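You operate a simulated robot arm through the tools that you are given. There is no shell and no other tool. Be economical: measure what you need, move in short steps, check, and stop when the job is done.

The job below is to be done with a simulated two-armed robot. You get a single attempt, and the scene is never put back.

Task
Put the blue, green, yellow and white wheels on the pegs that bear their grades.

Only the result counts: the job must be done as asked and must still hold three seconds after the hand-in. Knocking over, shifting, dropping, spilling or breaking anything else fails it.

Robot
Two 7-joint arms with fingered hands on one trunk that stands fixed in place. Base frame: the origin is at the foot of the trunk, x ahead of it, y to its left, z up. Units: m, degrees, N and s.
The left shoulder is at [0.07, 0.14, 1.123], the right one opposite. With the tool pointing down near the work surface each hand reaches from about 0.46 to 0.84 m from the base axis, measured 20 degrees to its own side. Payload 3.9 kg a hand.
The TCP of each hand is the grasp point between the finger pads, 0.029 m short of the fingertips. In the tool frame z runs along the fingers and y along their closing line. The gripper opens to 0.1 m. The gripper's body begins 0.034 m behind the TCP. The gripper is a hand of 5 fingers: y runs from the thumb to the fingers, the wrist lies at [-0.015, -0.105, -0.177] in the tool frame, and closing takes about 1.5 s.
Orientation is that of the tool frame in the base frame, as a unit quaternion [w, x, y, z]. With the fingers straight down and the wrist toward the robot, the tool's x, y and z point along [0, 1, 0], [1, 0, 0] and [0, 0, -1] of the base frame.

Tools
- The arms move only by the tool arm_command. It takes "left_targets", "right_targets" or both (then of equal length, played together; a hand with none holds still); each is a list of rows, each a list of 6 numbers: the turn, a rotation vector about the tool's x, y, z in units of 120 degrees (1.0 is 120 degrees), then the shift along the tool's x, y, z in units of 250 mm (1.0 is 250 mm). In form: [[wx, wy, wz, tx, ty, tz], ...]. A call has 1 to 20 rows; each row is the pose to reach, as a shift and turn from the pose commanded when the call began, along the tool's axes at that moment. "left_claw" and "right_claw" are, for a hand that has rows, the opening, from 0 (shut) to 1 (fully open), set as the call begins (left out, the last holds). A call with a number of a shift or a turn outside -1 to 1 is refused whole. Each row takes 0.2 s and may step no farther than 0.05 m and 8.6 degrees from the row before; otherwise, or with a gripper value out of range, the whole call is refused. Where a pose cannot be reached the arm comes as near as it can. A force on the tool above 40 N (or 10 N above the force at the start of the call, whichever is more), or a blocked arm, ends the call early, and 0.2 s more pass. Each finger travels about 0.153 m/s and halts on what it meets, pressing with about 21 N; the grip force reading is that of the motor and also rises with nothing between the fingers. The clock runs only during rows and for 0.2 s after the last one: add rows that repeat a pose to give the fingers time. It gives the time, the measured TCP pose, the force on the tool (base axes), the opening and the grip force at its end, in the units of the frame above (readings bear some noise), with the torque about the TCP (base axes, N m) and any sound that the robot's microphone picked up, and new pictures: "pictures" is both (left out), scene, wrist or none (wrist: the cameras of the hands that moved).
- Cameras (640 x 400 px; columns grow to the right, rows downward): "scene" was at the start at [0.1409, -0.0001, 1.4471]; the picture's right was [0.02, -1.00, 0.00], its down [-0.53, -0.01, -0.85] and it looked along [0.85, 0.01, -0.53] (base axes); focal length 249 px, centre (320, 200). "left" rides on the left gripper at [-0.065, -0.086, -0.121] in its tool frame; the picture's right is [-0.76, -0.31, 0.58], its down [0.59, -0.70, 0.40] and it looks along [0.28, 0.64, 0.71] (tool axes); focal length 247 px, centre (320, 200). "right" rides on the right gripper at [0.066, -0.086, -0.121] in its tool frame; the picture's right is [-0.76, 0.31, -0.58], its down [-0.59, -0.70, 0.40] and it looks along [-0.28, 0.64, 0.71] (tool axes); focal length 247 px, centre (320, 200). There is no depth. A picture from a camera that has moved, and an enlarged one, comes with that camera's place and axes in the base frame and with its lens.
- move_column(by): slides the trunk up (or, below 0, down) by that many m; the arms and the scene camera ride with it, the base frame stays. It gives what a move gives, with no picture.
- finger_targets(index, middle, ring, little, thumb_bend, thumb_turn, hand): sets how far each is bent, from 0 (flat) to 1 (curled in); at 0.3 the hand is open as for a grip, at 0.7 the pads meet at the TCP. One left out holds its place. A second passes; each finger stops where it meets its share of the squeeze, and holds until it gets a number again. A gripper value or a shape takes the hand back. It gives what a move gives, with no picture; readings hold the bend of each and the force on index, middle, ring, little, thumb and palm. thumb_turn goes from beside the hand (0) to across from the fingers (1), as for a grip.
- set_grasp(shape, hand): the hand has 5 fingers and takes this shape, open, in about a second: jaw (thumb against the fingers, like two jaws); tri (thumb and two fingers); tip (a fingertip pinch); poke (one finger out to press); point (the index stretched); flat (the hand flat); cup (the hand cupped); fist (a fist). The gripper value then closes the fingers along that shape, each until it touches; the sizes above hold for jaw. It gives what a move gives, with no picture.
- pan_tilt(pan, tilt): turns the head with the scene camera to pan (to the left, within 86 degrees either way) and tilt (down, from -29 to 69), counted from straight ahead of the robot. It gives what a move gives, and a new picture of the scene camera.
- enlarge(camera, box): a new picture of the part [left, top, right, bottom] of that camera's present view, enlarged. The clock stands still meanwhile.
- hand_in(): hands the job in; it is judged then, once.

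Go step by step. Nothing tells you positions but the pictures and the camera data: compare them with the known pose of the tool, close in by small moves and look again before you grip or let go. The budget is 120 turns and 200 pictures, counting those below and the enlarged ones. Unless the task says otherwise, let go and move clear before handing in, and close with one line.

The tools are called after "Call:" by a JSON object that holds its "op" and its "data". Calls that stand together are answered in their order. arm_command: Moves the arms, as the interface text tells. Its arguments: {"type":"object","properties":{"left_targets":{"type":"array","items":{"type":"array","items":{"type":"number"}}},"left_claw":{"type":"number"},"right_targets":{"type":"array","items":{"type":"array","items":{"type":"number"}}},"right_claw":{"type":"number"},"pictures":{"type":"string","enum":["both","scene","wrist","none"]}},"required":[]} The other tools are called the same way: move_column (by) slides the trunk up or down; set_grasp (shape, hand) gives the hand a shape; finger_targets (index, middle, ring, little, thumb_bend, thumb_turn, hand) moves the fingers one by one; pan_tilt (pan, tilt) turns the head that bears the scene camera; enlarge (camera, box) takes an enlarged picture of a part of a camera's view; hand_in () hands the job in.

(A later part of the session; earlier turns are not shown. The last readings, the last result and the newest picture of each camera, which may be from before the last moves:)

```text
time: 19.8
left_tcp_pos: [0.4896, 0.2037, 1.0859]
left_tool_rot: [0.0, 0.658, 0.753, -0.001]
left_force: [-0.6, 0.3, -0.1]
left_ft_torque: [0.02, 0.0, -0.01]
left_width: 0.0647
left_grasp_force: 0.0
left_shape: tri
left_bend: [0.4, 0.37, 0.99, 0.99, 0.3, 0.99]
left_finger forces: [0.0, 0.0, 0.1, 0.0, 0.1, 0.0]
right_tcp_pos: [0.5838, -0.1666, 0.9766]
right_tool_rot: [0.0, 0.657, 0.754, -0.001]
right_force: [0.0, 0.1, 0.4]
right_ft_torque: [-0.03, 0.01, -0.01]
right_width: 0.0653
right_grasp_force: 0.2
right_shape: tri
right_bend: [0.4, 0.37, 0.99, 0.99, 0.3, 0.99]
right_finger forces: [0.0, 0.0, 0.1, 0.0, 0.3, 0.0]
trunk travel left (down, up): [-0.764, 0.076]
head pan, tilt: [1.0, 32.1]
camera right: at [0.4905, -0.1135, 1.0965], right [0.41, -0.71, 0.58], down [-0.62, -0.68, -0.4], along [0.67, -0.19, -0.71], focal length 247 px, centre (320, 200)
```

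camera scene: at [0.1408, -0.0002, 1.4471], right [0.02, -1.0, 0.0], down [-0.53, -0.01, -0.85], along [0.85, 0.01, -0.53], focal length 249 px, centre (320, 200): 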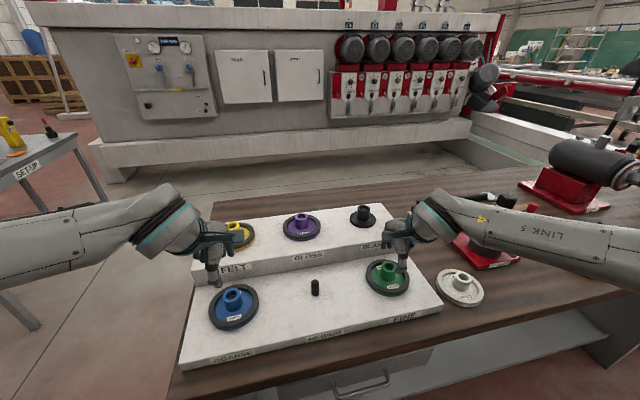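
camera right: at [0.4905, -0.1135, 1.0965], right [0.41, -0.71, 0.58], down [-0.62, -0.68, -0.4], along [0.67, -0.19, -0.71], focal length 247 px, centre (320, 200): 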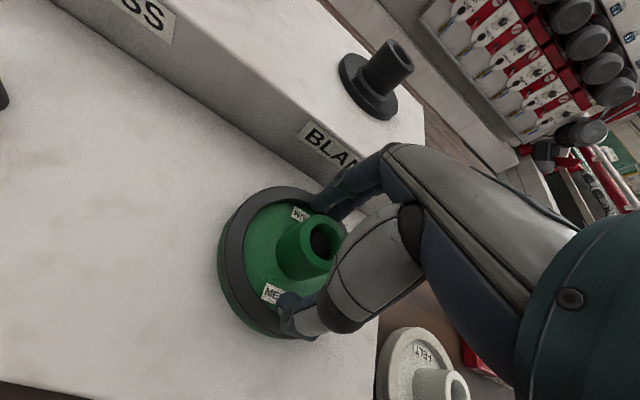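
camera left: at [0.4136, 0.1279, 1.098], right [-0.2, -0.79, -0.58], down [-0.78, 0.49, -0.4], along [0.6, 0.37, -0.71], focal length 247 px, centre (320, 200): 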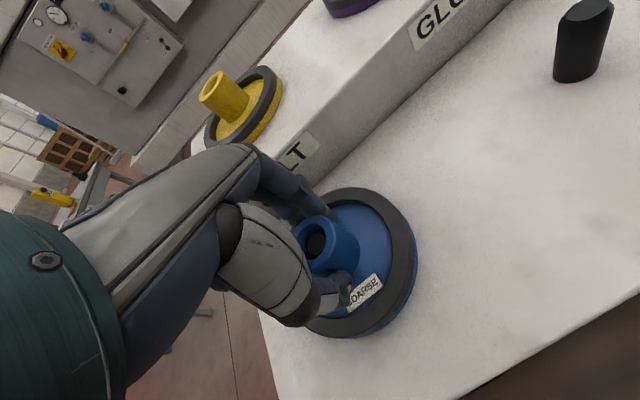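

Call:
{"op": "arm_command", "data": {"right_targets": [[0, 0, 0, 0, 0, 0], [0, 0, 0, 0, 0, 0], [0, 0, 0, 0, 0, 0], [0, 0, 0, 0, 0, 0], [0, 0, 0, 0, 0, 0], [0, 0, 0, 0, 0, 0]], "right_claw": 0.0, "pictures": "none"}}

Call:
{"op": "arm_command", "data": {"right_targets": [[0, 0, 0, 0, 0, -0.06], [0, 0, 0, 0, 0, -0.12], [0, 0, 0, 0, 0, -0.18], [0, 0, 0, 0, 0, -0.24], [0, 0, 0, 0, 0, -0.31]]}}

Call:
{"op": "enlarge", "data": {"camera": "scene", "box": [300, 235, 420, 310]}}

```text
time: 21.2
left_tcp_pos: [0.4902, 0.203, 1.0858]
left_tool_rot: [0.0, 0.657, 0.754, 0.0]
left_force: [0.6, -0.6, -0.3]
left_ft_torque: [0.01, 0.0, -0.01]
left_width: 0.0647
left_grasp_force: 0.1
left_shape: tri
left_bend: [0.4, 0.37, 0.99, 0.99, 0.3, 0.99]
left_finger forces: [0.1, 0.0, 0.0, 0.0, 0.0, 0.0]
right_tcp_pos: [0.5839, -0.1675, 0.9764]
right_tool_rot: [-0.001, 0.658, 0.753, 0.0]
right_force: [1.6, 1.2, -1.4]
right_ft_torque: [0.06, -0.06, 0.01]
right_width: 0.0408
right_grasp_force: 21.0
right_shape: tri
right_bend: [0.75, 0.57, 1.0, 1.0, 0.36, 1.0]
right_finger forces: [8.6, 8.6, 0.0, 0.1, 15.3, 0.0]
trunk travel left (down, up): [-0.764, 0.076]
head pan, tilt: [1.0, 32.1]
```

```text
time: 22.4
left_tcp_pos: [0.4904, 0.2047, 1.0857]
left_tool_rot: [0.001, 0.657, 0.754, -0.001]
left_force: [0.1, 1.1, -0.2]
left_ft_torque: [-0.02, 0.05, 0.0]
left_width: 0.0648
left_grasp_force: 0.2
left_shape: tri
left_bend: [0.4, 0.37, 0.99, 0.99, 0.3, 0.99]
left_finger forces: [0.0, 0.1, 0.0, 0.0, 0.0, 0.1]
right_tcp_pos: [0.5838, -0.1666, 1.0549]
right_tool_rot: [-0.002, 0.659, 0.753, 0.0]
right_force: [-0.2, -0.3, -4.1]
right_ft_torque: [-0.03, -0.04, 0.0]
right_width: 0.0406
right_grasp_force: 21.4
right_shape: tri
right_bend: [0.75, 0.58, 1.0, 1.0, 0.37, 1.0]
right_finger forces: [8.3, 8.9, 0.0, 0.0, 14.9, 0.1]
trunk travel left (down, up): [-0.764, 0.076]
head pan, tilt: [1.0, 32.1]
camera scene: at [0.1411, -0.0001, 1.447], right [0.02, -1.0, 0.0], down [-0.53, -0.01, -0.85], along [0.85, 0.01, -0.53], focal length 249 px, centre (320, 200)
camera right: at [0.491, -0.1139, 1.1742], right [0.41, -0.71, 0.58], down [-0.62, -0.68, -0.4], along [0.67, -0.19, -0.71], focal length 247 px, centre (320, 200)
```

scene: 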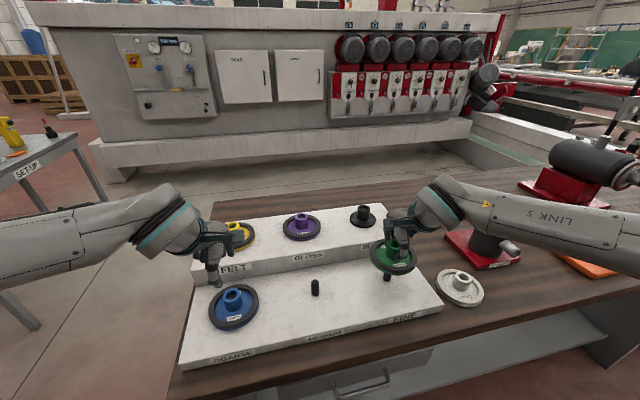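
right: 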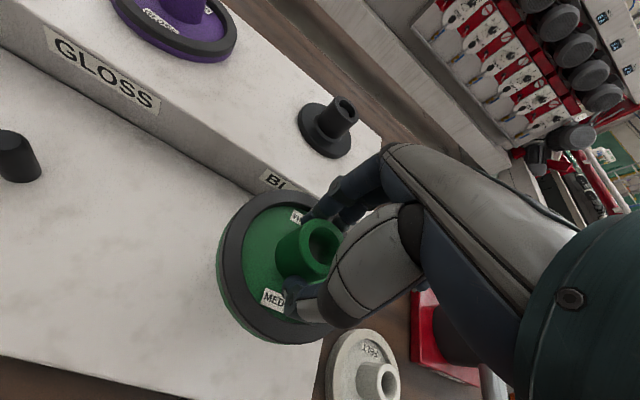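

```text
5.33 times, centred on (360, 272) of scene
camera zoom: at [0.1411, -0.0001, 1.447], right [0.02, -1.0, 0.0], down [-0.53, -0.01, -0.85], along [0.85, 0.01, -0.53], focal length 1326 px, centre (107, -187)
```

zoom: 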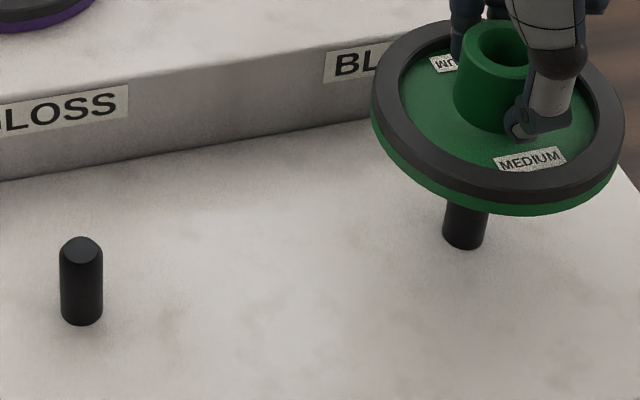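

Green is lifted; FINE peg reads (0.582,-0.166), consistent. Carry it to MEDIUM by the peg-to-peg offset.

Call:
{"op": "arm_command", "data": {"right_targets": [[0, 0, 0, 0.15, -0.017, 0], [0, 0, 0, 0.3, -0.035, 0], [0, 0, 0, 0.45, -0.052, 0], [0, 0, 0, 0.6, -0.07, 0], [0, 0, 0, 0.757, -0.0865, 0], [0, 0, 0, 0.757, -0.0865, 0]]}}

Call:
{"op": "enlarge", "data": {"camera": "scene", "box": [260, 235, 380, 310]}}

```text
time: 23.8
left_tcp_pos: [0.4908, 0.2034, 1.0865]
left_tool_rot: [0.0, 0.657, 0.754, 0.0]
left_force: [-0.7, 1.1, -0.9]
left_ft_torque: [0.0, 0.0, 0.0]
left_width: 0.0649
left_grasp_force: 0.1
left_shape: tri
left_bend: [0.4, 0.37, 0.99, 0.99, 0.3, 0.99]
left_finger forces: [0.1, 0.0, 0.1, 0.0, 0.0, 0.0]
right_tcp_pos: [0.5386, 0.0181, 1.0539]
right_tool_rot: [-0.001, 0.658, 0.753, 0.0]
right_force: [-0.4, -0.1, -4.3]
right_ft_torque: [0.01, -0.01, -0.01]
right_width: 0.0406
right_grasp_force: 21.4
right_shape: tri
right_bend: [0.75, 0.58, 1.0, 1.0, 0.37, 1.0]
right_finger forces: [8.3, 9.1, 0.0, 0.1, 14.9, 0.0]
trunk travel left (down, up): [-0.764, 0.076]
head pan, tilt: [1.0, 32.1]
camera scene: at [0.1415, -0.0014, 1.447], right [0.02, -1.0, 0.0], down [-0.53, -0.01, -0.85], along [0.85, 0.01, -0.53], focal length 249 px, centre (320, 200)
camera right: at [0.4454, 0.0708, 1.1747], right [0.41, -0.71, 0.57], down [-0.62, -0.68, -0.4], along [0.67, -0.19, -0.71], focal length 247 px, centre (320, 200)
```

scene: 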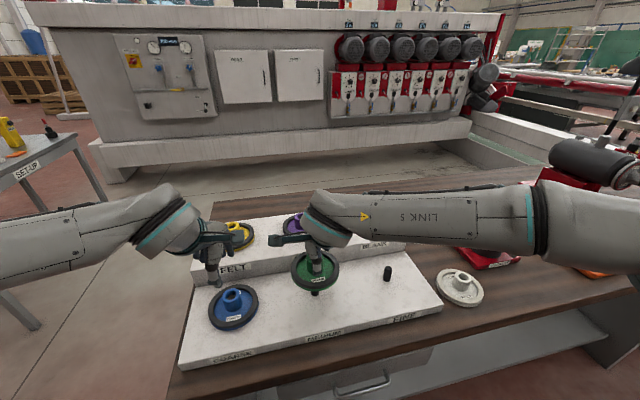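
right: 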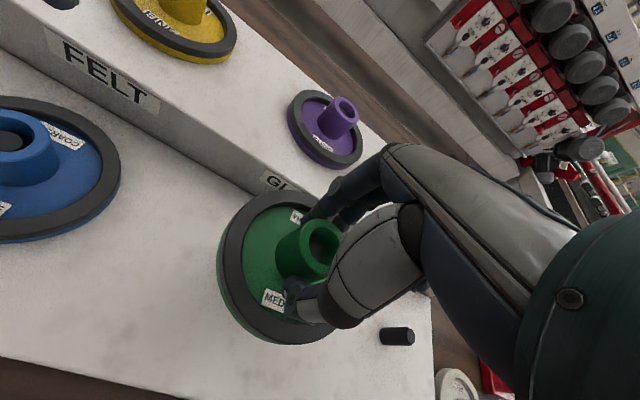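

```text
5.33 times, centred on (320, 272) of scene
camera zoom: at [0.1415, -0.0014, 1.447], right [0.02, -1.0, 0.0], down [-0.53, -0.01, -0.85], along [0.85, 0.01, -0.53], focal length 1326 px, centre (320, -187)
```

zoom: 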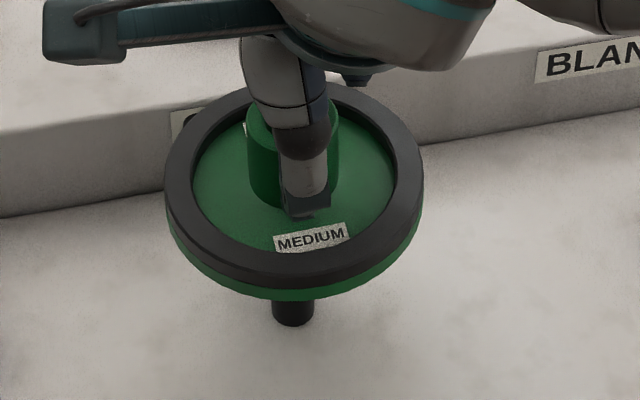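

Aligned; lower in steps.

Call:
{"op": "arm_command", "data": {"right_targets": [[0, 0, 0, 0, -0.005, 0.04], [0, 0, 0, 0, -0.005, 0.08], [0, 0, 0, 0, -0.005, 0.12], [0, 0, 0, 0, -0.005, 0.15], [0, 0, 0, 0, -0.005, 0.18], [0, 0, 0, 0, -0.005, 0.2]], "pictures": "none"}}

Call:
{"op": "enlarge", "data": {"camera": "scene", "box": [260, 235, 380, 310]}}

```text
time: 25.2
left_tcp_pos: [0.4909, 0.2045, 1.0848]
left_tool_rot: [0.0, 0.657, 0.754, -0.001]
left_force: [0.8, 0.5, -0.1]
left_ft_torque: [0.0, 0.0, -0.02]
left_width: 0.065
left_grasp_force: 0.0
left_shape: tri
left_bend: [0.4, 0.37, 0.99, 0.99, 0.3, 0.99]
left_finger forces: [0.0, 0.0, 0.1, 0.1, 0.0, 0.0]
right_tcp_pos: [0.5373, 0.0185, 1.0034]
right_tool_rot: [0.0, 0.658, 0.753, 0.0]
right_force: [4.7, 2.7, -2.3]
right_ft_torque: [0.08, -0.21, -0.02]
right_width: 0.0406
right_grasp_force: 20.6
right_shape: tri
right_bend: [0.75, 0.57, 1.0, 1.0, 0.37, 1.0]
right_finger forces: [10.5, 11.0, 0.1, 0.1, 14.0, 0.0]
trunk travel left (down, up): [-0.764, 0.076]
head pan, tilt: [1.0, 32.1]
```

```text
5.33 times, centred on (320, 272) of scene
camera zoom: at [0.1424, 0.0002, 1.4469], right [0.02, -1.0, 0.0], down [-0.53, -0.01, -0.85], along [0.85, 0.01, -0.53], focal length 1326 px, centre (320, -187)
```

zoom: 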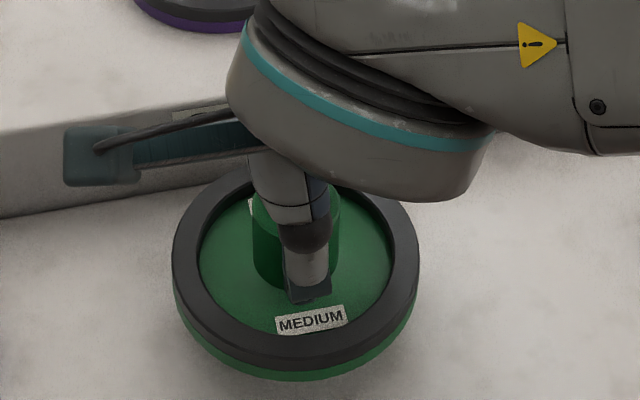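

It is on the peg with a light sideways load; shift slightly along that load and finish lowering.

Call:
{"op": "arm_command", "data": {"right_targets": [[0, 0, 0, 0.003, 0.007, 0.0], [0, 0, 0, 0.003, 0.007, 0.03], [0, 0, 0, 0.003, 0.007, 0.06], [0, 0, 0, 0.003, 0.007, 0.085], [0, 0, 0, 0.003, 0.007, 0.1], [0, 0, 0, 0.003, 0.007, 0.108]], "pictures": "wrist"}}

```text
time: 26.6
left_tcp_pos: [0.4896, 0.2022, 1.0859]
left_tool_rot: [0.0, 0.658, 0.753, 0.001]
left_force: [0.1, -0.2, 0.6]
left_ft_torque: [0.01, -0.04, -0.01]
left_width: 0.0647
left_grasp_force: 0.0
left_shape: tri
left_bend: [0.4, 0.37, 0.99, 0.99, 0.3, 0.99]
left_finger forces: [0.0, 0.0, 0.0, 0.0, 0.1, 0.0]
right_tcp_pos: [0.5379, 0.0191, 0.9778]
right_tool_rot: [0.0, 0.658, 0.753, 0.002]
right_force: [1.5, 0.8, -3.0]
right_ft_torque: [0.0, -0.01, -0.05]
right_width: 0.0405
right_grasp_force: 20.8
right_shape: tri
right_bend: [0.75, 0.57, 1.0, 1.0, 0.37, 1.0]
right_finger forces: [8.7, 10.3, 0.0, 0.0, 14.6, 0.0]
trunk travel left (down, up): [-0.764, 0.076]
head pan, tilt: [1.0, 32.1]
camera right: at [0.4451, 0.0719, 1.0977], right [0.41, -0.71, 0.58], down [-0.62, -0.68, -0.4], along [0.67, -0.19, -0.71], focal length 247 px, centre (320, 200)
```

right: 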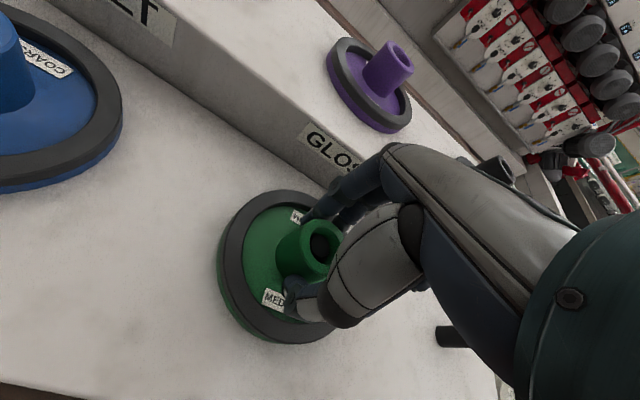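

Seated within a millimetre; release and lift.

Call:
{"op": "arm_command", "data": {"right_targets": [[0, 0, 0, 0, 0, 0.004], [0, 0, 0, 0, 0, 0.004], [0, 0, 0, 0, 0, 0.004], [0, 0, 0, 0, 0, 0.004]], "right_claw": 0.65, "pictures": "none"}}

Call:
{"op": "arm_command", "data": {"right_targets": [[0, 0, 0, 0, 0, -0.06], [0, 0, 0, 0, 0, -0.14], [0, 0, 0, 0, 0, -0.24], [0, 0, 0, 0, 0, -0.34], [0, 0, 0, -0.1, 0, -0.44], [0, 0, 0, -0.29, 0, -0.44], [0, 0, 0, -0.48, 0, -0.44], [0, 0, 0, -0.67, 0, -0.44], [0, 0, 0, -0.86, 0, -0.44], [0, 0, 0, -1.0, 0, -0.44]], "pictures": "scene"}}

```text
time: 27.6
left_tcp_pos: [0.4907, 0.203, 1.0857]
left_tool_rot: [0.001, 0.657, 0.754, -0.001]
left_force: [0.4, -0.7, 0.5]
left_ft_torque: [0.02, -0.02, 0.03]
left_width: 0.0649
left_grasp_force: 0.0
left_shape: tri
left_bend: [0.4, 0.37, 0.99, 0.99, 0.3, 0.99]
left_finger forces: [0.1, 0.1, 0.0, 0.0, 0.0, 0.0]
right_tcp_pos: [0.5379, 0.0187, 0.9765]
right_tool_rot: [-0.001, 0.658, 0.753, 0.001]
right_force: [-0.4, 0.7, 0.7]
right_ft_torque: [-0.02, -0.02, -0.03]
right_width: 0.0647
right_grasp_force: 0.0
right_shape: tri
right_bend: [0.4, 0.37, 0.99, 0.99, 0.31, 0.99]
right_finger forces: [0.1, 0.0, 0.1, 0.0, 0.1, 0.0]
trunk travel left (down, up): [-0.764, 0.076]
head pan, tilt: [1.0, 32.1]
```

```text
time: 29.8
left_tcp_pos: [0.4895, 0.2033, 1.0873]
left_tool_rot: [0.002, 0.657, 0.754, 0.0]
left_force: [-0.5, -0.1, -0.3]
left_ft_torque: [0.01, 0.0, 0.0]
left_width: 0.065
left_grasp_force: 0.2
left_shape: tri
left_bend: [0.4, 0.37, 0.99, 0.99, 0.3, 0.99]
left_finger forces: [0.0, 0.1, 0.0, 0.0, 0.0, 0.1]
right_tcp_pos: [0.5708, -0.2284, 1.0863]
right_tool_rot: [-0.001, 0.658, 0.753, 0.0]
right_force: [-0.7, -0.1, 0.2]
right_ft_torque: [0.01, 0.04, 0.0]
right_width: 0.0651
right_grasp_force: 0.1
right_shape: tri
right_bend: [0.4, 0.37, 0.99, 0.99, 0.3, 0.99]
right_finger forces: [0.0, 0.0, 0.1, 0.0, 0.0, 0.0]
trunk travel left (down, up): [-0.764, 0.076]
head pan, tilt: [1.0, 32.1]
camera scene: at [0.1407, -0.0011, 1.4471], right [0.02, -1.0, 0.0], down [-0.53, -0.01, -0.85], along [0.85, 0.02, -0.53], focal length 249 px, centre (320, 200)
```

scene: 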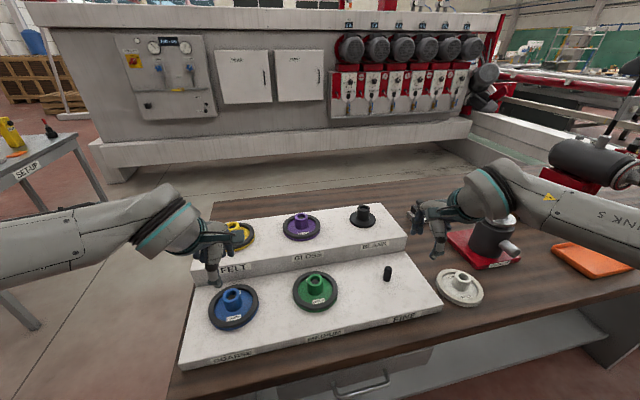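

Green sits on MEDIUM; right hand is out of the way. Next yellow with the left hand: move above it.

Call:
{"op": "arm_command", "data": {"left_targets": [[0, 0, 0, 0, 0.05, -0.1], [0, 0, 0, 0.02, 0.2, -0.1], [0, 0, 0, 0.04, 0.37, -0.1], [0, 0, 0, 0.06, 0.55, -0.1], [0, 0, 0, 0.068, 0.737, -0.1], [0, 0, 0, 0.068, 0.737, -0.1]]}}

Call:
{"op": "enlarge", "data": {"camera": "left", "box": [220, 130, 460, 380]}}

Call:
{"op": "enlarge", "data": {"camera": "scene", "box": [190, 180, 310, 280]}}

```text
time: 31.2
left_tcp_pos: [0.6698, 0.2456, 1.1107]
left_tool_rot: [0.002, 0.658, 0.753, 0.0]
left_force: [-1.2, 0.0, -0.5]
left_ft_torque: [0.0, -0.04, 0.02]
left_width: 0.0648
left_grasp_force: 0.1
left_shape: tri
left_bend: [0.4, 0.37, 0.99, 0.99, 0.3, 0.99]
left_finger forces: [0.1, 0.0, 0.1, 0.0, 0.0, 0.0]
right_tcp_pos: [0.5691, -0.2282, 1.0862]
right_tool_rot: [0.0, 0.658, 0.753, 0.0]
right_force: [-0.7, 0.3, 0.1]
right_ft_torque: [-0.02, 0.0, 0.0]
right_width: 0.0649
right_grasp_force: 0.1
right_shape: tri
right_bend: [0.4, 0.37, 0.99, 0.99, 0.3, 0.99]
right_finger forces: [0.0, 0.0, 0.0, 0.1, 0.1, 0.0]
trunk travel left (down, up): [-0.764, 0.076]
head pan, tilt: [1.0, 32.1]
camera scene: at [0.1391, 0.0, 1.4473], right [0.02, -1.0, 0.0], down [-0.53, -0.01, -0.85], along [0.85, 0.01, -0.53], focal length 249 px, centre (320, 200)
camera left: at [0.5932, 0.1693, 1.2338], right [-0.2, -0.79, -0.58], down [-0.78, 0.49, -0.4], along [0.6, 0.37, -0.71], focal length 247 px, centre (320, 200)
```

scene: 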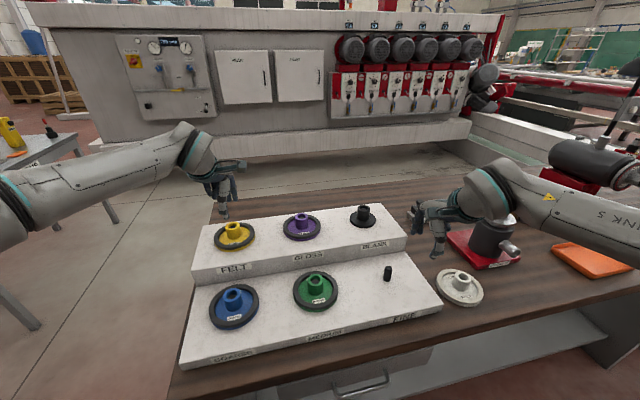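
left: 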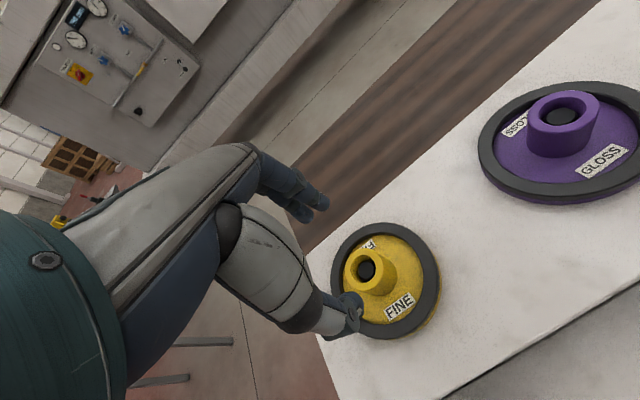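

```text
1.60 times, centred on (340, 255) of left
camera zoom: at [0.5932, 0.1693, 1.2338], right [-0.2, -0.79, -0.58], down [-0.78, 0.49, -0.4], along [0.6, 0.37, -0.71], focal length 395 px, centre (288, 112)
```

zoom: 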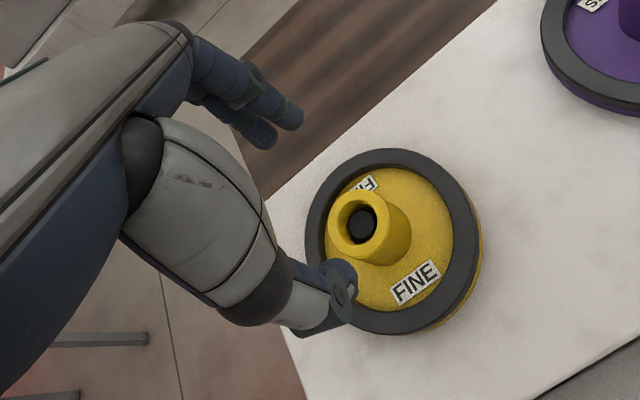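

```text
4.00 times, centred on (250, 230) of scene
camera zoom: at [0.1391, 0.0, 1.4473], right [0.02, -1.0, 0.0], down [-0.53, -0.01, -0.85], along [0.85, 0.01, -0.53], focal length 995 px, centre (600, 80)
```

zoom: 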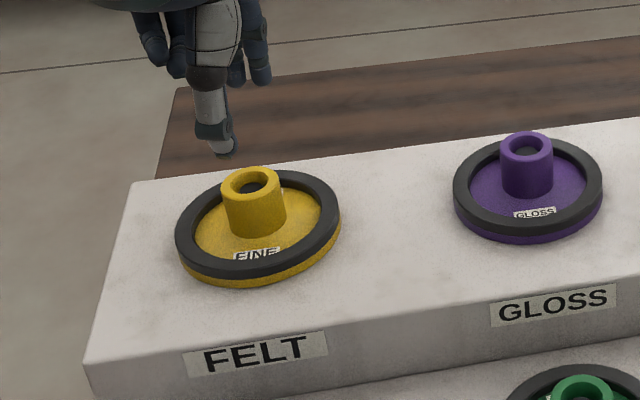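

Yellow hub at ≈(0.667,0.244), top z≈1.034. Go down to just above and check.

Call:
{"op": "arm_command", "data": {"left_targets": [[0, 0, 0, 0, -0.012, 0.07], [0, 0, 0, 0, -0.012, 0.14], [0, 0, 0, 0, -0.012, 0.18], [0, 0, 0, 0, -0.012, 0.18]], "pictures": "none"}}

Call:
{"op": "enlarge", "data": {"camera": "left", "box": [220, 130, 460, 380]}}

Call:
{"op": "enlarge", "data": {"camera": "scene", "box": [190, 180, 310, 280]}}

```text
time: 32.2
left_tcp_pos: [0.6663, 0.2457, 1.0663]
left_tool_rot: [0.001, 0.658, 0.753, -0.001]
left_force: [0.2, -0.6, 0.6]
left_ft_torque: [-0.01, 0.04, 0.0]
left_width: 0.0647
left_grasp_force: 0.1
left_shape: tri
left_bend: [0.4, 0.37, 0.99, 0.99, 0.3, 0.99]
left_finger forces: [0.1, 0.0, 0.1, 0.0, 0.0, 0.1]
right_tcp_pos: [0.571, -0.227, 1.0857]
right_tool_rot: [-0.001, 0.658, 0.753, 0.001]
right_force: [-0.2, -0.8, -0.1]
right_ft_torque: [0.0, 0.01, -0.04]
right_width: 0.0648
right_grasp_force: 0.0
right_shape: tri
right_bend: [0.4, 0.37, 0.99, 0.99, 0.3, 0.99]
right_finger forces: [0.0, 0.0, 0.0, 0.0, 0.1, 0.1]
trunk travel left (down, up): [-0.764, 0.076]
head pan, tilt: [1.0, 32.1]
```

```text
1.60 times, centred on (340, 255) of left
camera zoom: at [0.5905, 0.1686, 1.1876], right [-0.2, -0.79, -0.58], down [-0.78, 0.49, -0.4], along [0.6, 0.37, -0.71], focal length 395 px, centre (288, 112)
```

zoom: 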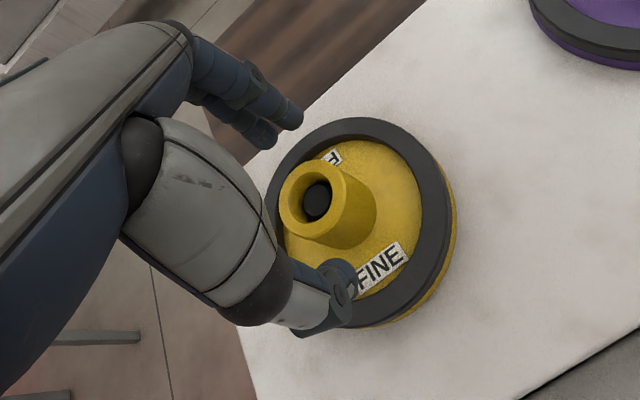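

```text
4.00 times, centred on (250, 230) of scene
camera zoom: at [0.1407, -0.0001, 1.4471], right [0.02, -1.0, 0.0], down [-0.53, -0.01, -0.85], along [0.85, 0.01, -0.53], focal length 995 px, centre (600, 80)
```

zoom: 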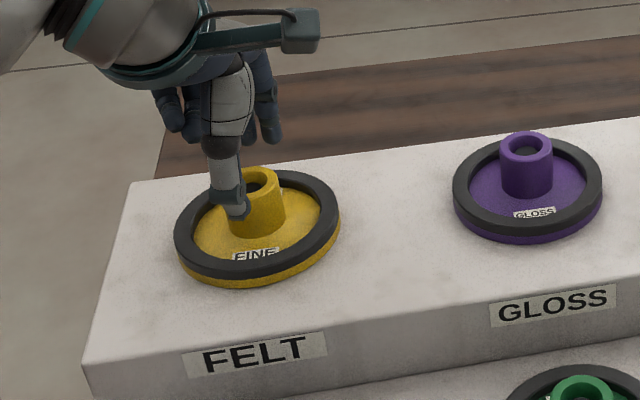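

Aligned within 1 mm. Lower 32 mm and grip.

Call:
{"op": "arm_command", "data": {"left_targets": [[0, 0, 0, 0, 0, 0.05], [0, 0, 0, 0, 0, 0.1], [0, 0, 0, 0, 0, 0.13], [0, 0, 0, 0, 0, 0.13]], "pictures": "none"}}

Call:
{"op": "arm_command", "data": {"left_targets": [[0, 0, 0, 0, 0, 0], [0, 0, 0, 0, 0, 0], [0, 0, 0, 0, 0, 0], [0, 0, 0, 0, 0, 0], [0, 0, 0, 0, 0, 0], [0, 0, 0, 0, 0, 0]], "left_claw": 0.0, "pictures": "wrist"}}

```text
time: 33.2
left_tcp_pos: [0.6671, 0.2457, 1.0337]
left_tool_rot: [0.0, 0.657, 0.754, -0.001]
left_force: [-0.4, -0.1, 0.0]
left_ft_torque: [-0.02, -0.01, -0.01]
left_width: 0.0645
left_grasp_force: 0.0
left_shape: tri
left_bend: [0.4, 0.37, 0.99, 0.99, 0.3, 0.99]
left_finger forces: [0.0, 0.0, 0.0, 0.0, 0.0, 0.0]
right_tcp_pos: [0.5709, -0.2277, 1.0866]
right_tool_rot: [-0.001, 0.658, 0.753, 0.0]
right_force: [1.1, -0.4, 0.4]
right_ft_torque: [-0.02, 0.02, 0.01]
right_width: 0.0648
right_grasp_force: 0.1
right_shape: tri
right_bend: [0.4, 0.37, 0.99, 0.99, 0.3, 0.99]
right_finger forces: [0.0, 0.1, 0.0, 0.0, 0.1, 0.1]
trunk travel left (down, up): [-0.764, 0.076]
head pan, tilt: [1.0, 32.1]
```

```text
time: 34.6
left_tcp_pos: [0.6667, 0.2445, 1.0335]
left_tool_rot: [0.0, 0.657, 0.754, 0.0]
left_force: [-0.7, -0.5, -0.4]
left_ft_torque: [-0.03, 0.03, 0.01]
left_width: 0.0319
left_grasp_force: 21.0
left_shape: tri
left_bend: [0.75, 0.47, 1.0, 1.0, 0.45, 1.0]
left_finger forces: [8.9, 8.4, 0.1, 0.1, 16.1, 0.0]
right_tcp_pos: [0.5718, -0.229, 1.0856]
right_tool_rot: [0.0, 0.657, 0.754, 0.001]
right_force: [0.7, 0.6, -0.3]
right_ft_torque: [0.02, -0.02, -0.01]
right_width: 0.0649
right_grasp_force: 0.0
right_shape: tri
right_bend: [0.4, 0.37, 0.99, 0.99, 0.3, 0.99]
right_finger forces: [0.1, 0.0, 0.1, 0.0, 0.0, 0.0]
trunk travel left (down, up): [-0.764, 0.076]
head pan, tilt: [1.0, 32.1]
camera left: at [0.5908, 0.1683, 1.1551], right [-0.2, -0.79, -0.58], down [-0.78, 0.49, -0.4], along [0.6, 0.37, -0.71], focal length 247 px, centre (320, 200)
```

left: 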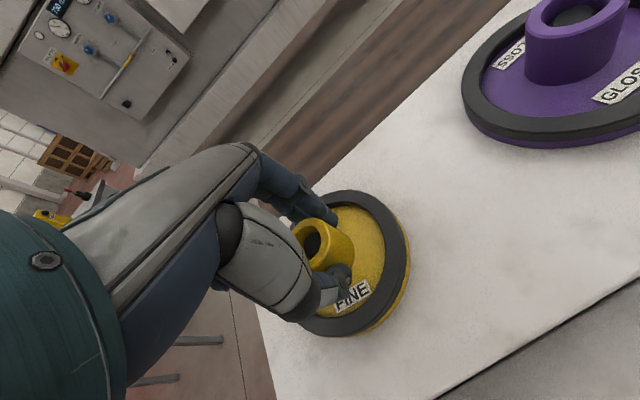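

Yellow gripped. Lift it, and move the right hand further right and back to give room.

Call:
{"op": "arm_command", "data": {"left_targets": [[0, 0, 0, 0, 0, -0.05], [0, 0, 0, 0, 0, -0.11], [0, 0, 0, 0, 0, -0.17], [0, 0, 0, 0, 0, -0.23], [0, 0, 0, 0, 0, -0.29], [0, 0, 0, 0, 0, -0.32]], "right_targets": [[0, 0, 0, -0.08, -0.05, 0], [0, 0, 0, -0.17, -0.09, 0], [0, 0, 0, -0.25, -0.14, 0], [0, 0, 0, -0.33, -0.18, 0], [0, 0, 0, -0.42, -0.23, 0], [0, 0, 0, -0.497, -0.269, 0]]}}

Call:
{"op": "enlarge", "data": {"camera": "scene", "box": [190, 180, 310, 280]}}

Call:
{"op": "enlarge", "data": {"camera": "scene", "box": [360, 180, 540, 320]}}

```text
time: 36.0
left_tcp_pos: [0.6674, 0.2461, 1.1143]
left_tool_rot: [0.0, 0.657, 0.754, 0.0]
left_force: [0.4, -0.6, -4.7]
left_ft_torque: [-0.02, -0.02, -0.01]
left_width: 0.0318
left_grasp_force: 20.9
left_shape: tri
left_bend: [0.75, 0.47, 1.0, 1.0, 0.45, 1.0]
left_finger forces: [8.6, 9.2, 0.1, 0.0, 15.9, 0.1]
right_tcp_pos: [0.5457, -0.2962, 1.0864]
right_tool_rot: [0.0, 0.659, 0.752, 0.0]
right_force: [0.4, 1.0, -0.1]
right_ft_torque: [0.02, -0.03, -0.01]
right_width: 0.0647
right_grasp_force: 0.0
right_shape: tri
right_bend: [0.4, 0.37, 0.99, 0.99, 0.3, 0.99]
right_finger forces: [0.1, 0.0, 0.0, 0.1, 0.0, 0.0]
right hand out of reach, approached as far as the arm can: row 4, 5, 6
trunk travel left (down, up): [-0.764, 0.076]
head pan, tilt: [1.0, 32.1]
camera scene: at [0.1411, 0.0002, 1.447], right [0.02, -1.0, 0.0], down [-0.53, -0.01, -0.85], along [0.85, 0.01, -0.53], focal length 249 px, centre (320, 200)
camera right: at [0.4527, -0.2425, 1.2066], right [0.4, -0.71, 0.58], down [-0.62, -0.68, -0.4], along [0.67, -0.2, -0.71], focal length 247 px, centre (320, 200)
camera left: at [0.5907, 0.1698, 1.2352], right [-0.2, -0.79, -0.57], down [-0.78, 0.49, -0.4], along [0.6, 0.37, -0.71], focal length 247 px, centre (320, 200)
```

scene: 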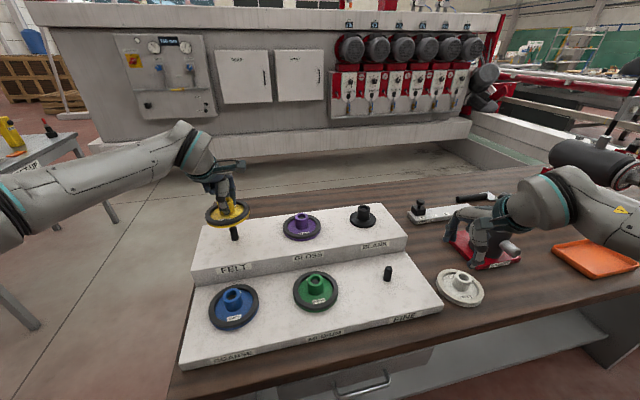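
right: 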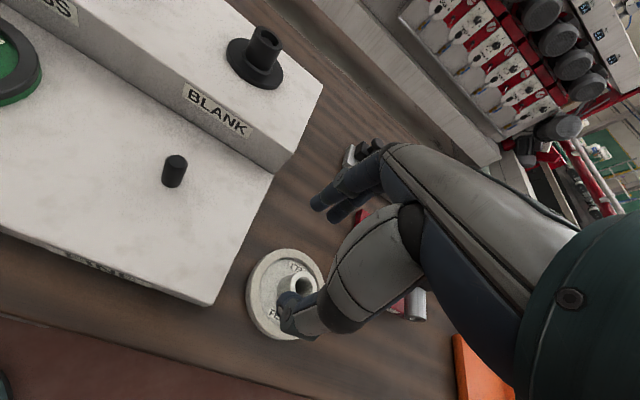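
left: 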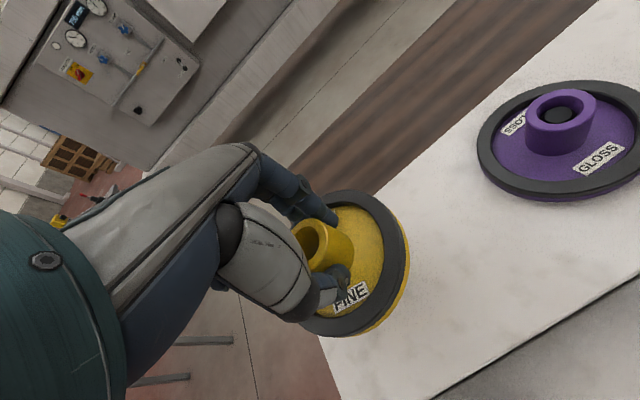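

```text
4.00 times, centred on (250, 230) of scene
camera zoom: at [0.1411, 0.0002, 1.447], right [0.02, -1.0, 0.0], down [-0.53, -0.01, -0.85], along [0.85, 0.01, -0.53], focal length 995 px, centre (600, 80)
```

zoom: 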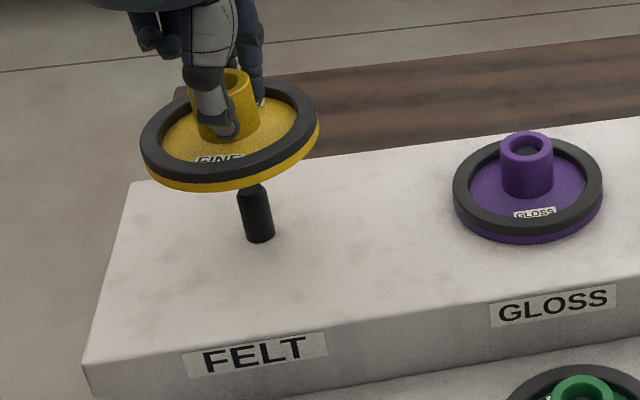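

```text
2.86 times, centred on (450, 250) of scene
camera zoom: at [0.1411, 0.0002, 1.447], right [0.02, -1.0, 0.0], down [-0.53, -0.01, -0.85], along [0.85, 0.01, -0.53], focal length 710 px, centre (-51, 57)
```

zoom: 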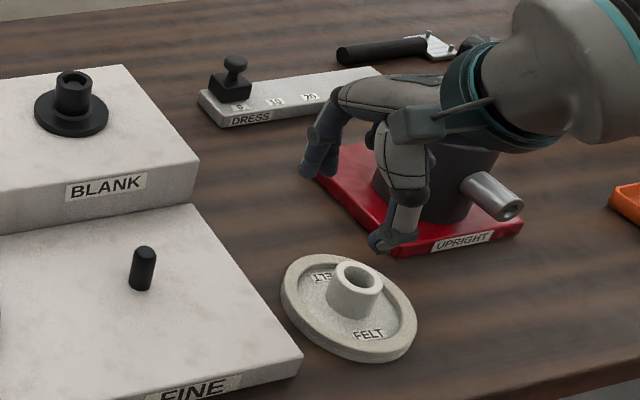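

The right hand ran into a reach limit at this yaw. I turn it outward about 30° while moving it aside, before bringing the left hand across.

Call:
{"op": "arm_command", "data": {"right_targets": [[0, 0, 0.05, -0.02, -0.02, -0.01], [0, 0, 0.1, -0.08, -0.04, -0.02], [0, 0, 0.15, -0.16, -0.07, -0.03], [0, 0, 0.2, -0.24, -0.1, -0.04], [0, 0, 0.25, -0.32, -0.13, -0.05], [0, 0, 0.28, -0.4, -0.16, -0.06]]}}

```text
time: 37.4
left_tcp_pos: [0.6677, 0.2456, 1.1137]
left_tool_rot: [0.001, 0.657, 0.754, 0.0]
left_force: [-0.1, -0.1, -3.7]
left_ft_torque: [-0.04, 0.01, 0.01]
left_width: 0.0316
left_grasp_force: 21.2
left_shape: tri
left_bend: [0.75, 0.47, 1.0, 1.0, 0.45, 1.0]
left_finger forces: [8.8, 9.2, 0.0, 0.0, 15.9, 0.1]
right_tcp_pos: [0.5207, -0.401, 1.1]
right_tool_rot: [-0.001, 0.848, 0.53, 0.0]
right_force: [-0.1, 0.6, 0.4]
right_ft_torque: [-0.01, 0.01, 0.02]
right_width: 0.0649
right_grasp_force: 0.1
right_shape: tri
right_bend: [0.4, 0.37, 0.99, 0.99, 0.3, 0.99]
right_finger forces: [0.0, 0.0, 0.0, 0.1, 0.0, 0.0]
trunk travel left (down, up): [-0.764, 0.076]
head pan, tilt: [1.0, 32.1]
camera scene: at [0.1415, -0.0008, 1.447], right [0.02, -1.0, 0.0], down [-0.53, -0.01, -0.85], along [0.85, 0.01, -0.53], focal length 249 px, centre (320, 200)
camera right: at [0.4733, -0.3054, 1.2213], right [-0.06, -0.82, 0.58], down [-0.89, -0.22, -0.4], along [0.45, -0.53, -0.71], focal length 247 px, centre (320, 200)
```

scene: 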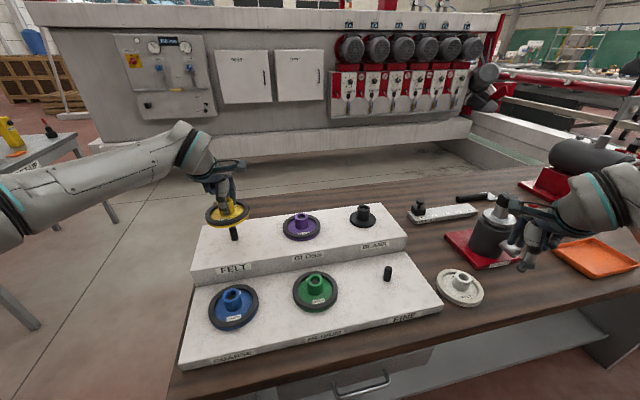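
right: 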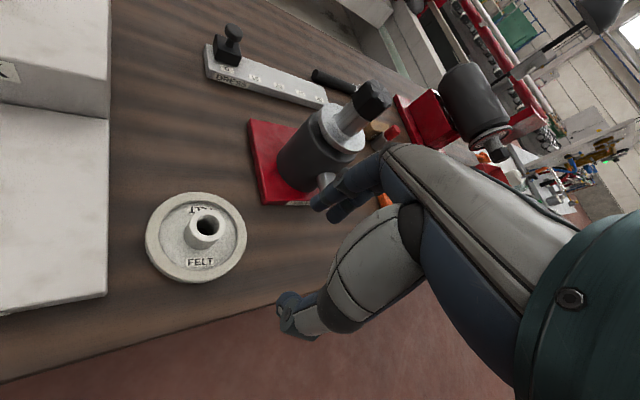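

Right hand is clear. Now bring yellow back in x and across toward FINE.

Call:
{"op": "arm_command", "data": {"left_targets": [[0, 0, 0, 0.023, -0.17, 0], [0, 0, 0, 0.047, -0.337, 0], [0, 0, 0, -0.11, -0.36, 0], [0, 0, 0, -0.27, -0.38, 0], [0, 0, 0, -0.43, -0.4, 0], [0, 0, 0, -0.59, -0.425, 0], [0, 0, 0, -0.746, -0.447, 0]], "pictures": "none"}}

Call:
{"op": "arm_command", "data": {"left_targets": [[0, 0, 0, -0.17, -0.023, 0], [0, 0, 0, -0.34, -0.047, 0.0], [0, 0, 0, -0.51, -0.07, 0.04], [0, 0, 0, -0.68, -0.094, 0.1], [0, 0, 0, -0.838, -0.116, 0.16], [0, 0, 0, -0.838, -0.116, 0.2]]}}

Call:
{"op": "enlarge", "data": {"camera": "scene", "box": [330, 210, 450, 310]}}

```text
time: 39.0
left_tcp_pos: [0.5799, 0.0461, 1.1137]
left_tool_rot: [0.001, 0.657, 0.754, -0.001]
left_force: [1.8, -0.2, -3.9]
left_ft_torque: [0.02, 0.0, 0.0]
left_width: 0.0315
left_grasp_force: 20.8
left_shape: tri
left_bend: [0.75, 0.47, 1.0, 1.0, 0.45, 1.0]
left_finger forces: [8.5, 9.1, 0.0, 0.0, 15.4, 0.0]
right_tcp_pos: [0.5207, -0.4012, 1.1001]
right_tool_rot: [-0.001, 0.848, 0.531, 0.0]
right_force: [-0.1, 0.0, 0.1]
right_ft_torque: [-0.03, -0.01, 0.02]
right_width: 0.0648
right_grasp_force: 0.1
right_shape: tri
right_bend: [0.4, 0.37, 0.99, 0.99, 0.3, 0.99]
right_finger forces: [0.1, 0.0, 0.0, 0.1, 0.1, 0.0]
trunk travel left (down, up): [-0.764, 0.076]
head pan, tilt: [1.0, 32.1]
```

```text
time: 40.4
left_tcp_pos: [0.5807, -0.1641, 1.0654]
left_tool_rot: [0.001, 0.657, 0.753, -0.002]
left_force: [0.5, 0.1, -4.0]
left_ft_torque: [-0.03, 0.02, -0.01]
left_width: 0.0316
left_grasp_force: 21.1
left_shape: tri
left_bend: [0.75, 0.47, 1.0, 1.0, 0.45, 1.0]
left_finger forces: [8.7, 9.3, 0.0, 0.0, 15.0, 0.0]
right_tcp_pos: [0.5213, -0.4, 1.1015]
right_tool_rot: [-0.001, 0.847, 0.531, 0.0]
right_force: [-0.1, 0.2, -0.3]
right_ft_torque: [-0.05, -0.05, -0.01]
right_width: 0.0648
right_grasp_force: 0.1
right_shape: tri
right_bend: [0.4, 0.37, 0.99, 0.99, 0.3, 0.99]
right_finger forces: [0.0, 0.0, 0.0, 0.0, 0.1, 0.0]
trunk travel left (down, up): [-0.764, 0.076]
head pan, tilt: [1.0, 32.1]
camera scene: at [0.1417, 0.0011, 1.447], right [0.02, -1.0, 0.0], down [-0.53, -0.01, -0.85], along [0.85, 0.01, -0.53], focal length 249 px, centre (320, 200)
camera left: at [0.5048, -0.2405, 1.187], right [-0.2, -0.79, -0.57], down [-0.78, 0.49, -0.4], along [0.6, 0.37, -0.71], focal length 247 px, centre (320, 200)
```

scene: 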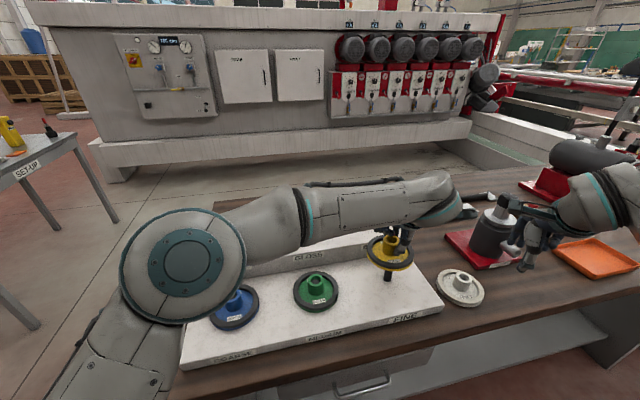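
left: 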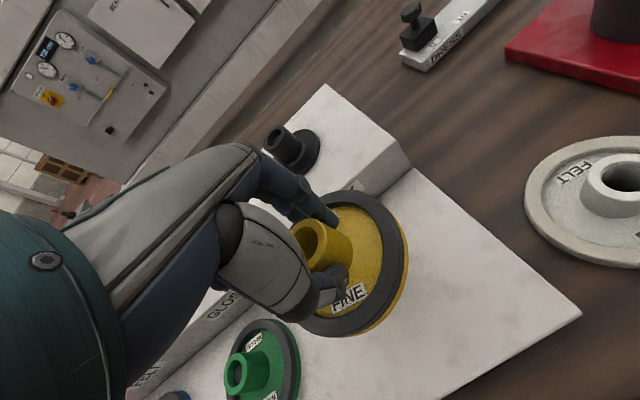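

```text
4.00 times, centred on (390, 260) of scene
camera zoom: at [0.1417, 0.0011, 1.447], right [0.02, -1.0, 0.0], down [-0.53, -0.01, -0.85], along [0.85, 0.01, -0.53], focal length 995 px, centre (40, -40)
```

zoom: 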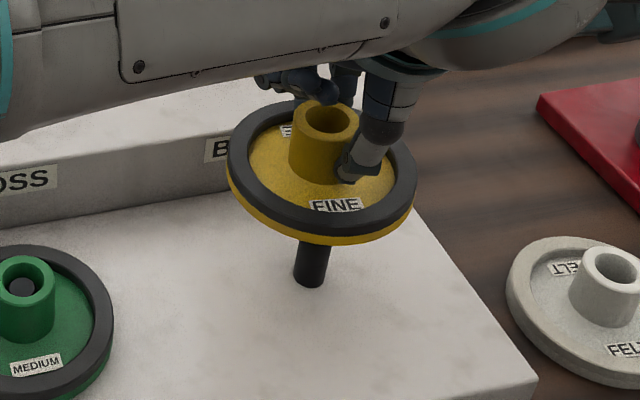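

The wrist camera says the hub is at the TCP, but the scene view suggests the wheel could be several mm left of the peg. I look closer to settle it.

Call:
{"op": "enlarge", "data": {"camera": "scene", "box": [370, 225, 426, 285]}}

Call:
{"op": "enlarge", "data": {"camera": "left", "box": [270, 170, 420, 350]}}

Call:
{"op": "enlarge", "data": {"camera": "right", "box": [0, 0, 320, 200]}}

```text
6.67 times, centred on (398, 255) of scene
camera zoom: at [0.1417, 0.0011, 1.447], right [0.02, -1.0, 0.0], down [-0.53, -0.01, -0.85], along [0.85, 0.01, -0.53], focal length 1658 px, centre (-200, -167)
```

zoom: 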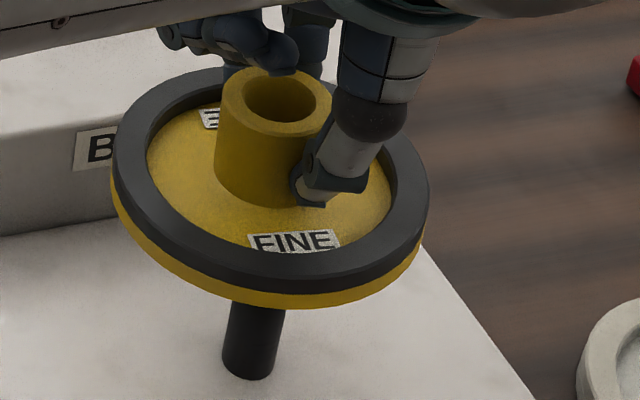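

```text
2.22 times, centred on (345, 260) of left
camera zoom: at [0.5048, -0.2405, 1.187], right [-0.2, -0.79, -0.57], down [-0.78, 0.49, -0.4], along [0.6, 0.37, -0.71], focal length 549 px, centre (264, 67)
```

zoom: 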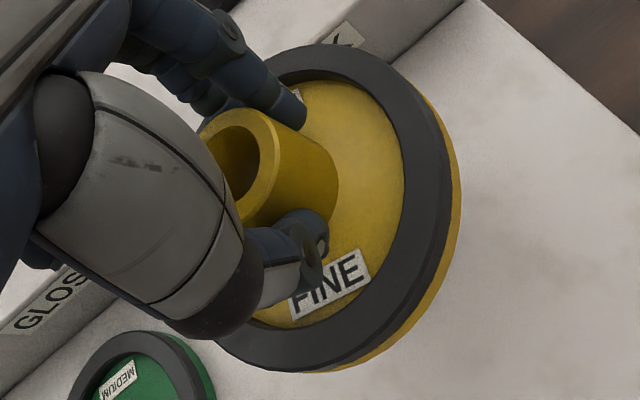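

```text
2.00 times, centred on (160, 100) of right
camera zoom: at [0.4735, -0.3035, 1.2216], right [-0.05, -0.81, 0.58], down [-0.89, -0.22, -0.4], along [0.45, -0.53, -0.71], focal length 494 px, centre (640, 400)
```

zoom: 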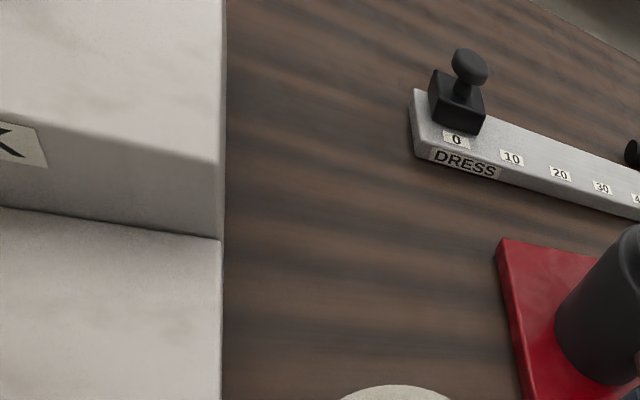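

Both views agree in direction: the wheel sits ~2–5 mm left of the TCP, so it is ~6 mm left of the peg. Correct by 6.5 mm to the right, 2 mm forward, and lower close to the peg top to check again.

Call:
{"op": "arm_command", "data": {"left_targets": [[0, 0, 0, -0.027, 0.0044, 0.0], [0, 0, 0, -0.027, 0.0044, 0.07], [0, 0, 0, -0.027, 0.0044, 0.13], [0, 0, 0, -0.027, 0.0044, 0.17], [0, 0, 0, -0.027, 0.0044, 0.17]], "pictures": "none"}}

Call:
{"op": "enlarge", "data": {"camera": "scene", "box": [360, 225, 432, 285]}}

```text
time: 41.6
left_tcp_pos: [0.583, -0.1724, 1.0215]
left_tool_rot: [0.001, 0.658, 0.753, -0.001]
left_force: [0.2, -0.9, -3.7]
left_ft_torque: [-0.04, 0.02, -0.04]
left_width: 0.0319
left_grasp_force: 20.7
left_shape: tri
left_bend: [0.75, 0.47, 1.0, 1.0, 0.45, 1.0]
left_finger forces: [8.8, 9.3, 0.1, 0.1, 15.0, 0.1]
right_tcp_pos: [0.5211, -0.4002, 1.1007]
right_tool_rot: [-0.001, 0.847, 0.531, 0.0]
right_force: [0.1, 0.4, -0.5]
right_ft_torque: [-0.01, 0.01, -0.02]
right_width: 0.0648
right_grasp_force: 0.1
right_shape: tri
right_bend: [0.4, 0.37, 0.99, 0.99, 0.3, 0.99]
right_finger forces: [0.0, 0.1, 0.0, 0.1, 0.0, 0.0]
trunk travel left (down, up): [-0.764, 0.076]
head pan, tilt: [1.0, 32.1]
```

```text
6.67 times, centred on (396, 255) of scene
camera zoom: at [0.1414, -0.0002, 1.447], right [0.02, -1.0, 0.0], down [-0.53, -0.01, -0.85], along [0.85, 0.01, -0.53], focal length 1658 px, centre (-187, -167)
```

zoom: 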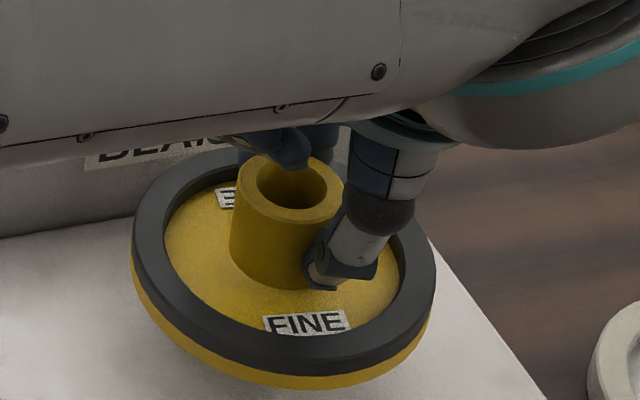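

Hub now reads ≈(0.583,-0.165), right over the peg. Lower gently.

Call:
{"op": "arm_command", "data": {"left_targets": [[0, 0, 0, -0.002, -0.003, 0.02], [0, 0, 0, -0.002, -0.003, 0.04], [0, 0, 0, -0.002, -0.003, 0.06], [0, 0, 0, -0.002, -0.003, 0.08]], "pictures": "none"}}

Call:
{"op": "enlarge", "data": {"camera": "scene", "box": [360, 235, 432, 295]}}

```text
time: 42.6
left_tcp_pos: [0.5809, -0.1729, 1.0031]
left_tool_rot: [0.001, 0.657, 0.754, -0.001]
left_force: [-2.9, 1.9, -1.8]
left_ft_torque: [0.08, 0.12, 0.03]
left_width: 0.0312
left_grasp_force: 21.4
left_shape: tri
left_bend: [0.75, 0.47, 1.0, 1.0, 0.45, 1.0]
left_finger forces: [7.8, 9.3, 0.1, 0.1, 17.0, 0.1]
right_tcp_pos: [0.5209, -0.4007, 1.1014]
right_tool_rot: [0.0, 0.848, 0.53, 0.0]
right_force: [-0.3, -1.1, -0.3]
right_ft_torque: [-0.01, 0.0, -0.04]
right_width: 0.0652
right_grasp_force: 0.1
right_shape: tri
right_bend: [0.4, 0.37, 0.99, 0.99, 0.3, 0.99]
right_finger forces: [0.0, 0.0, 0.1, 0.0, 0.1, 0.1]
trunk travel left (down, up): [-0.764, 0.076]
head pan, tilt: [1.0, 32.1]
```

```text
6.67 times, centred on (396, 265) of scene
camera zoom: at [0.1406, 0.0001, 1.4471], right [0.02, -1.0, 0.0], down [-0.53, -0.01, -0.85], along [0.85, 0.01, -0.53], focal length 1658 px, centre (-187, -233)
```

zoom: 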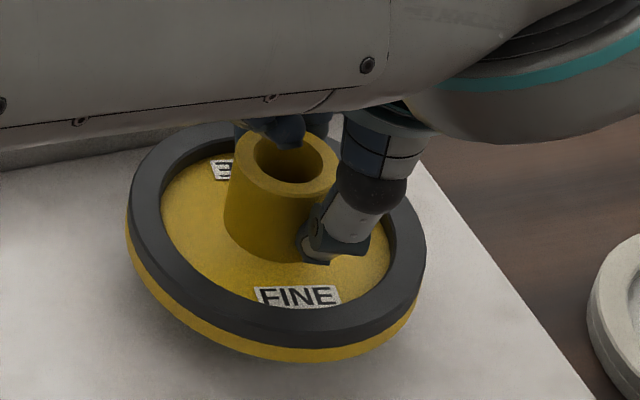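

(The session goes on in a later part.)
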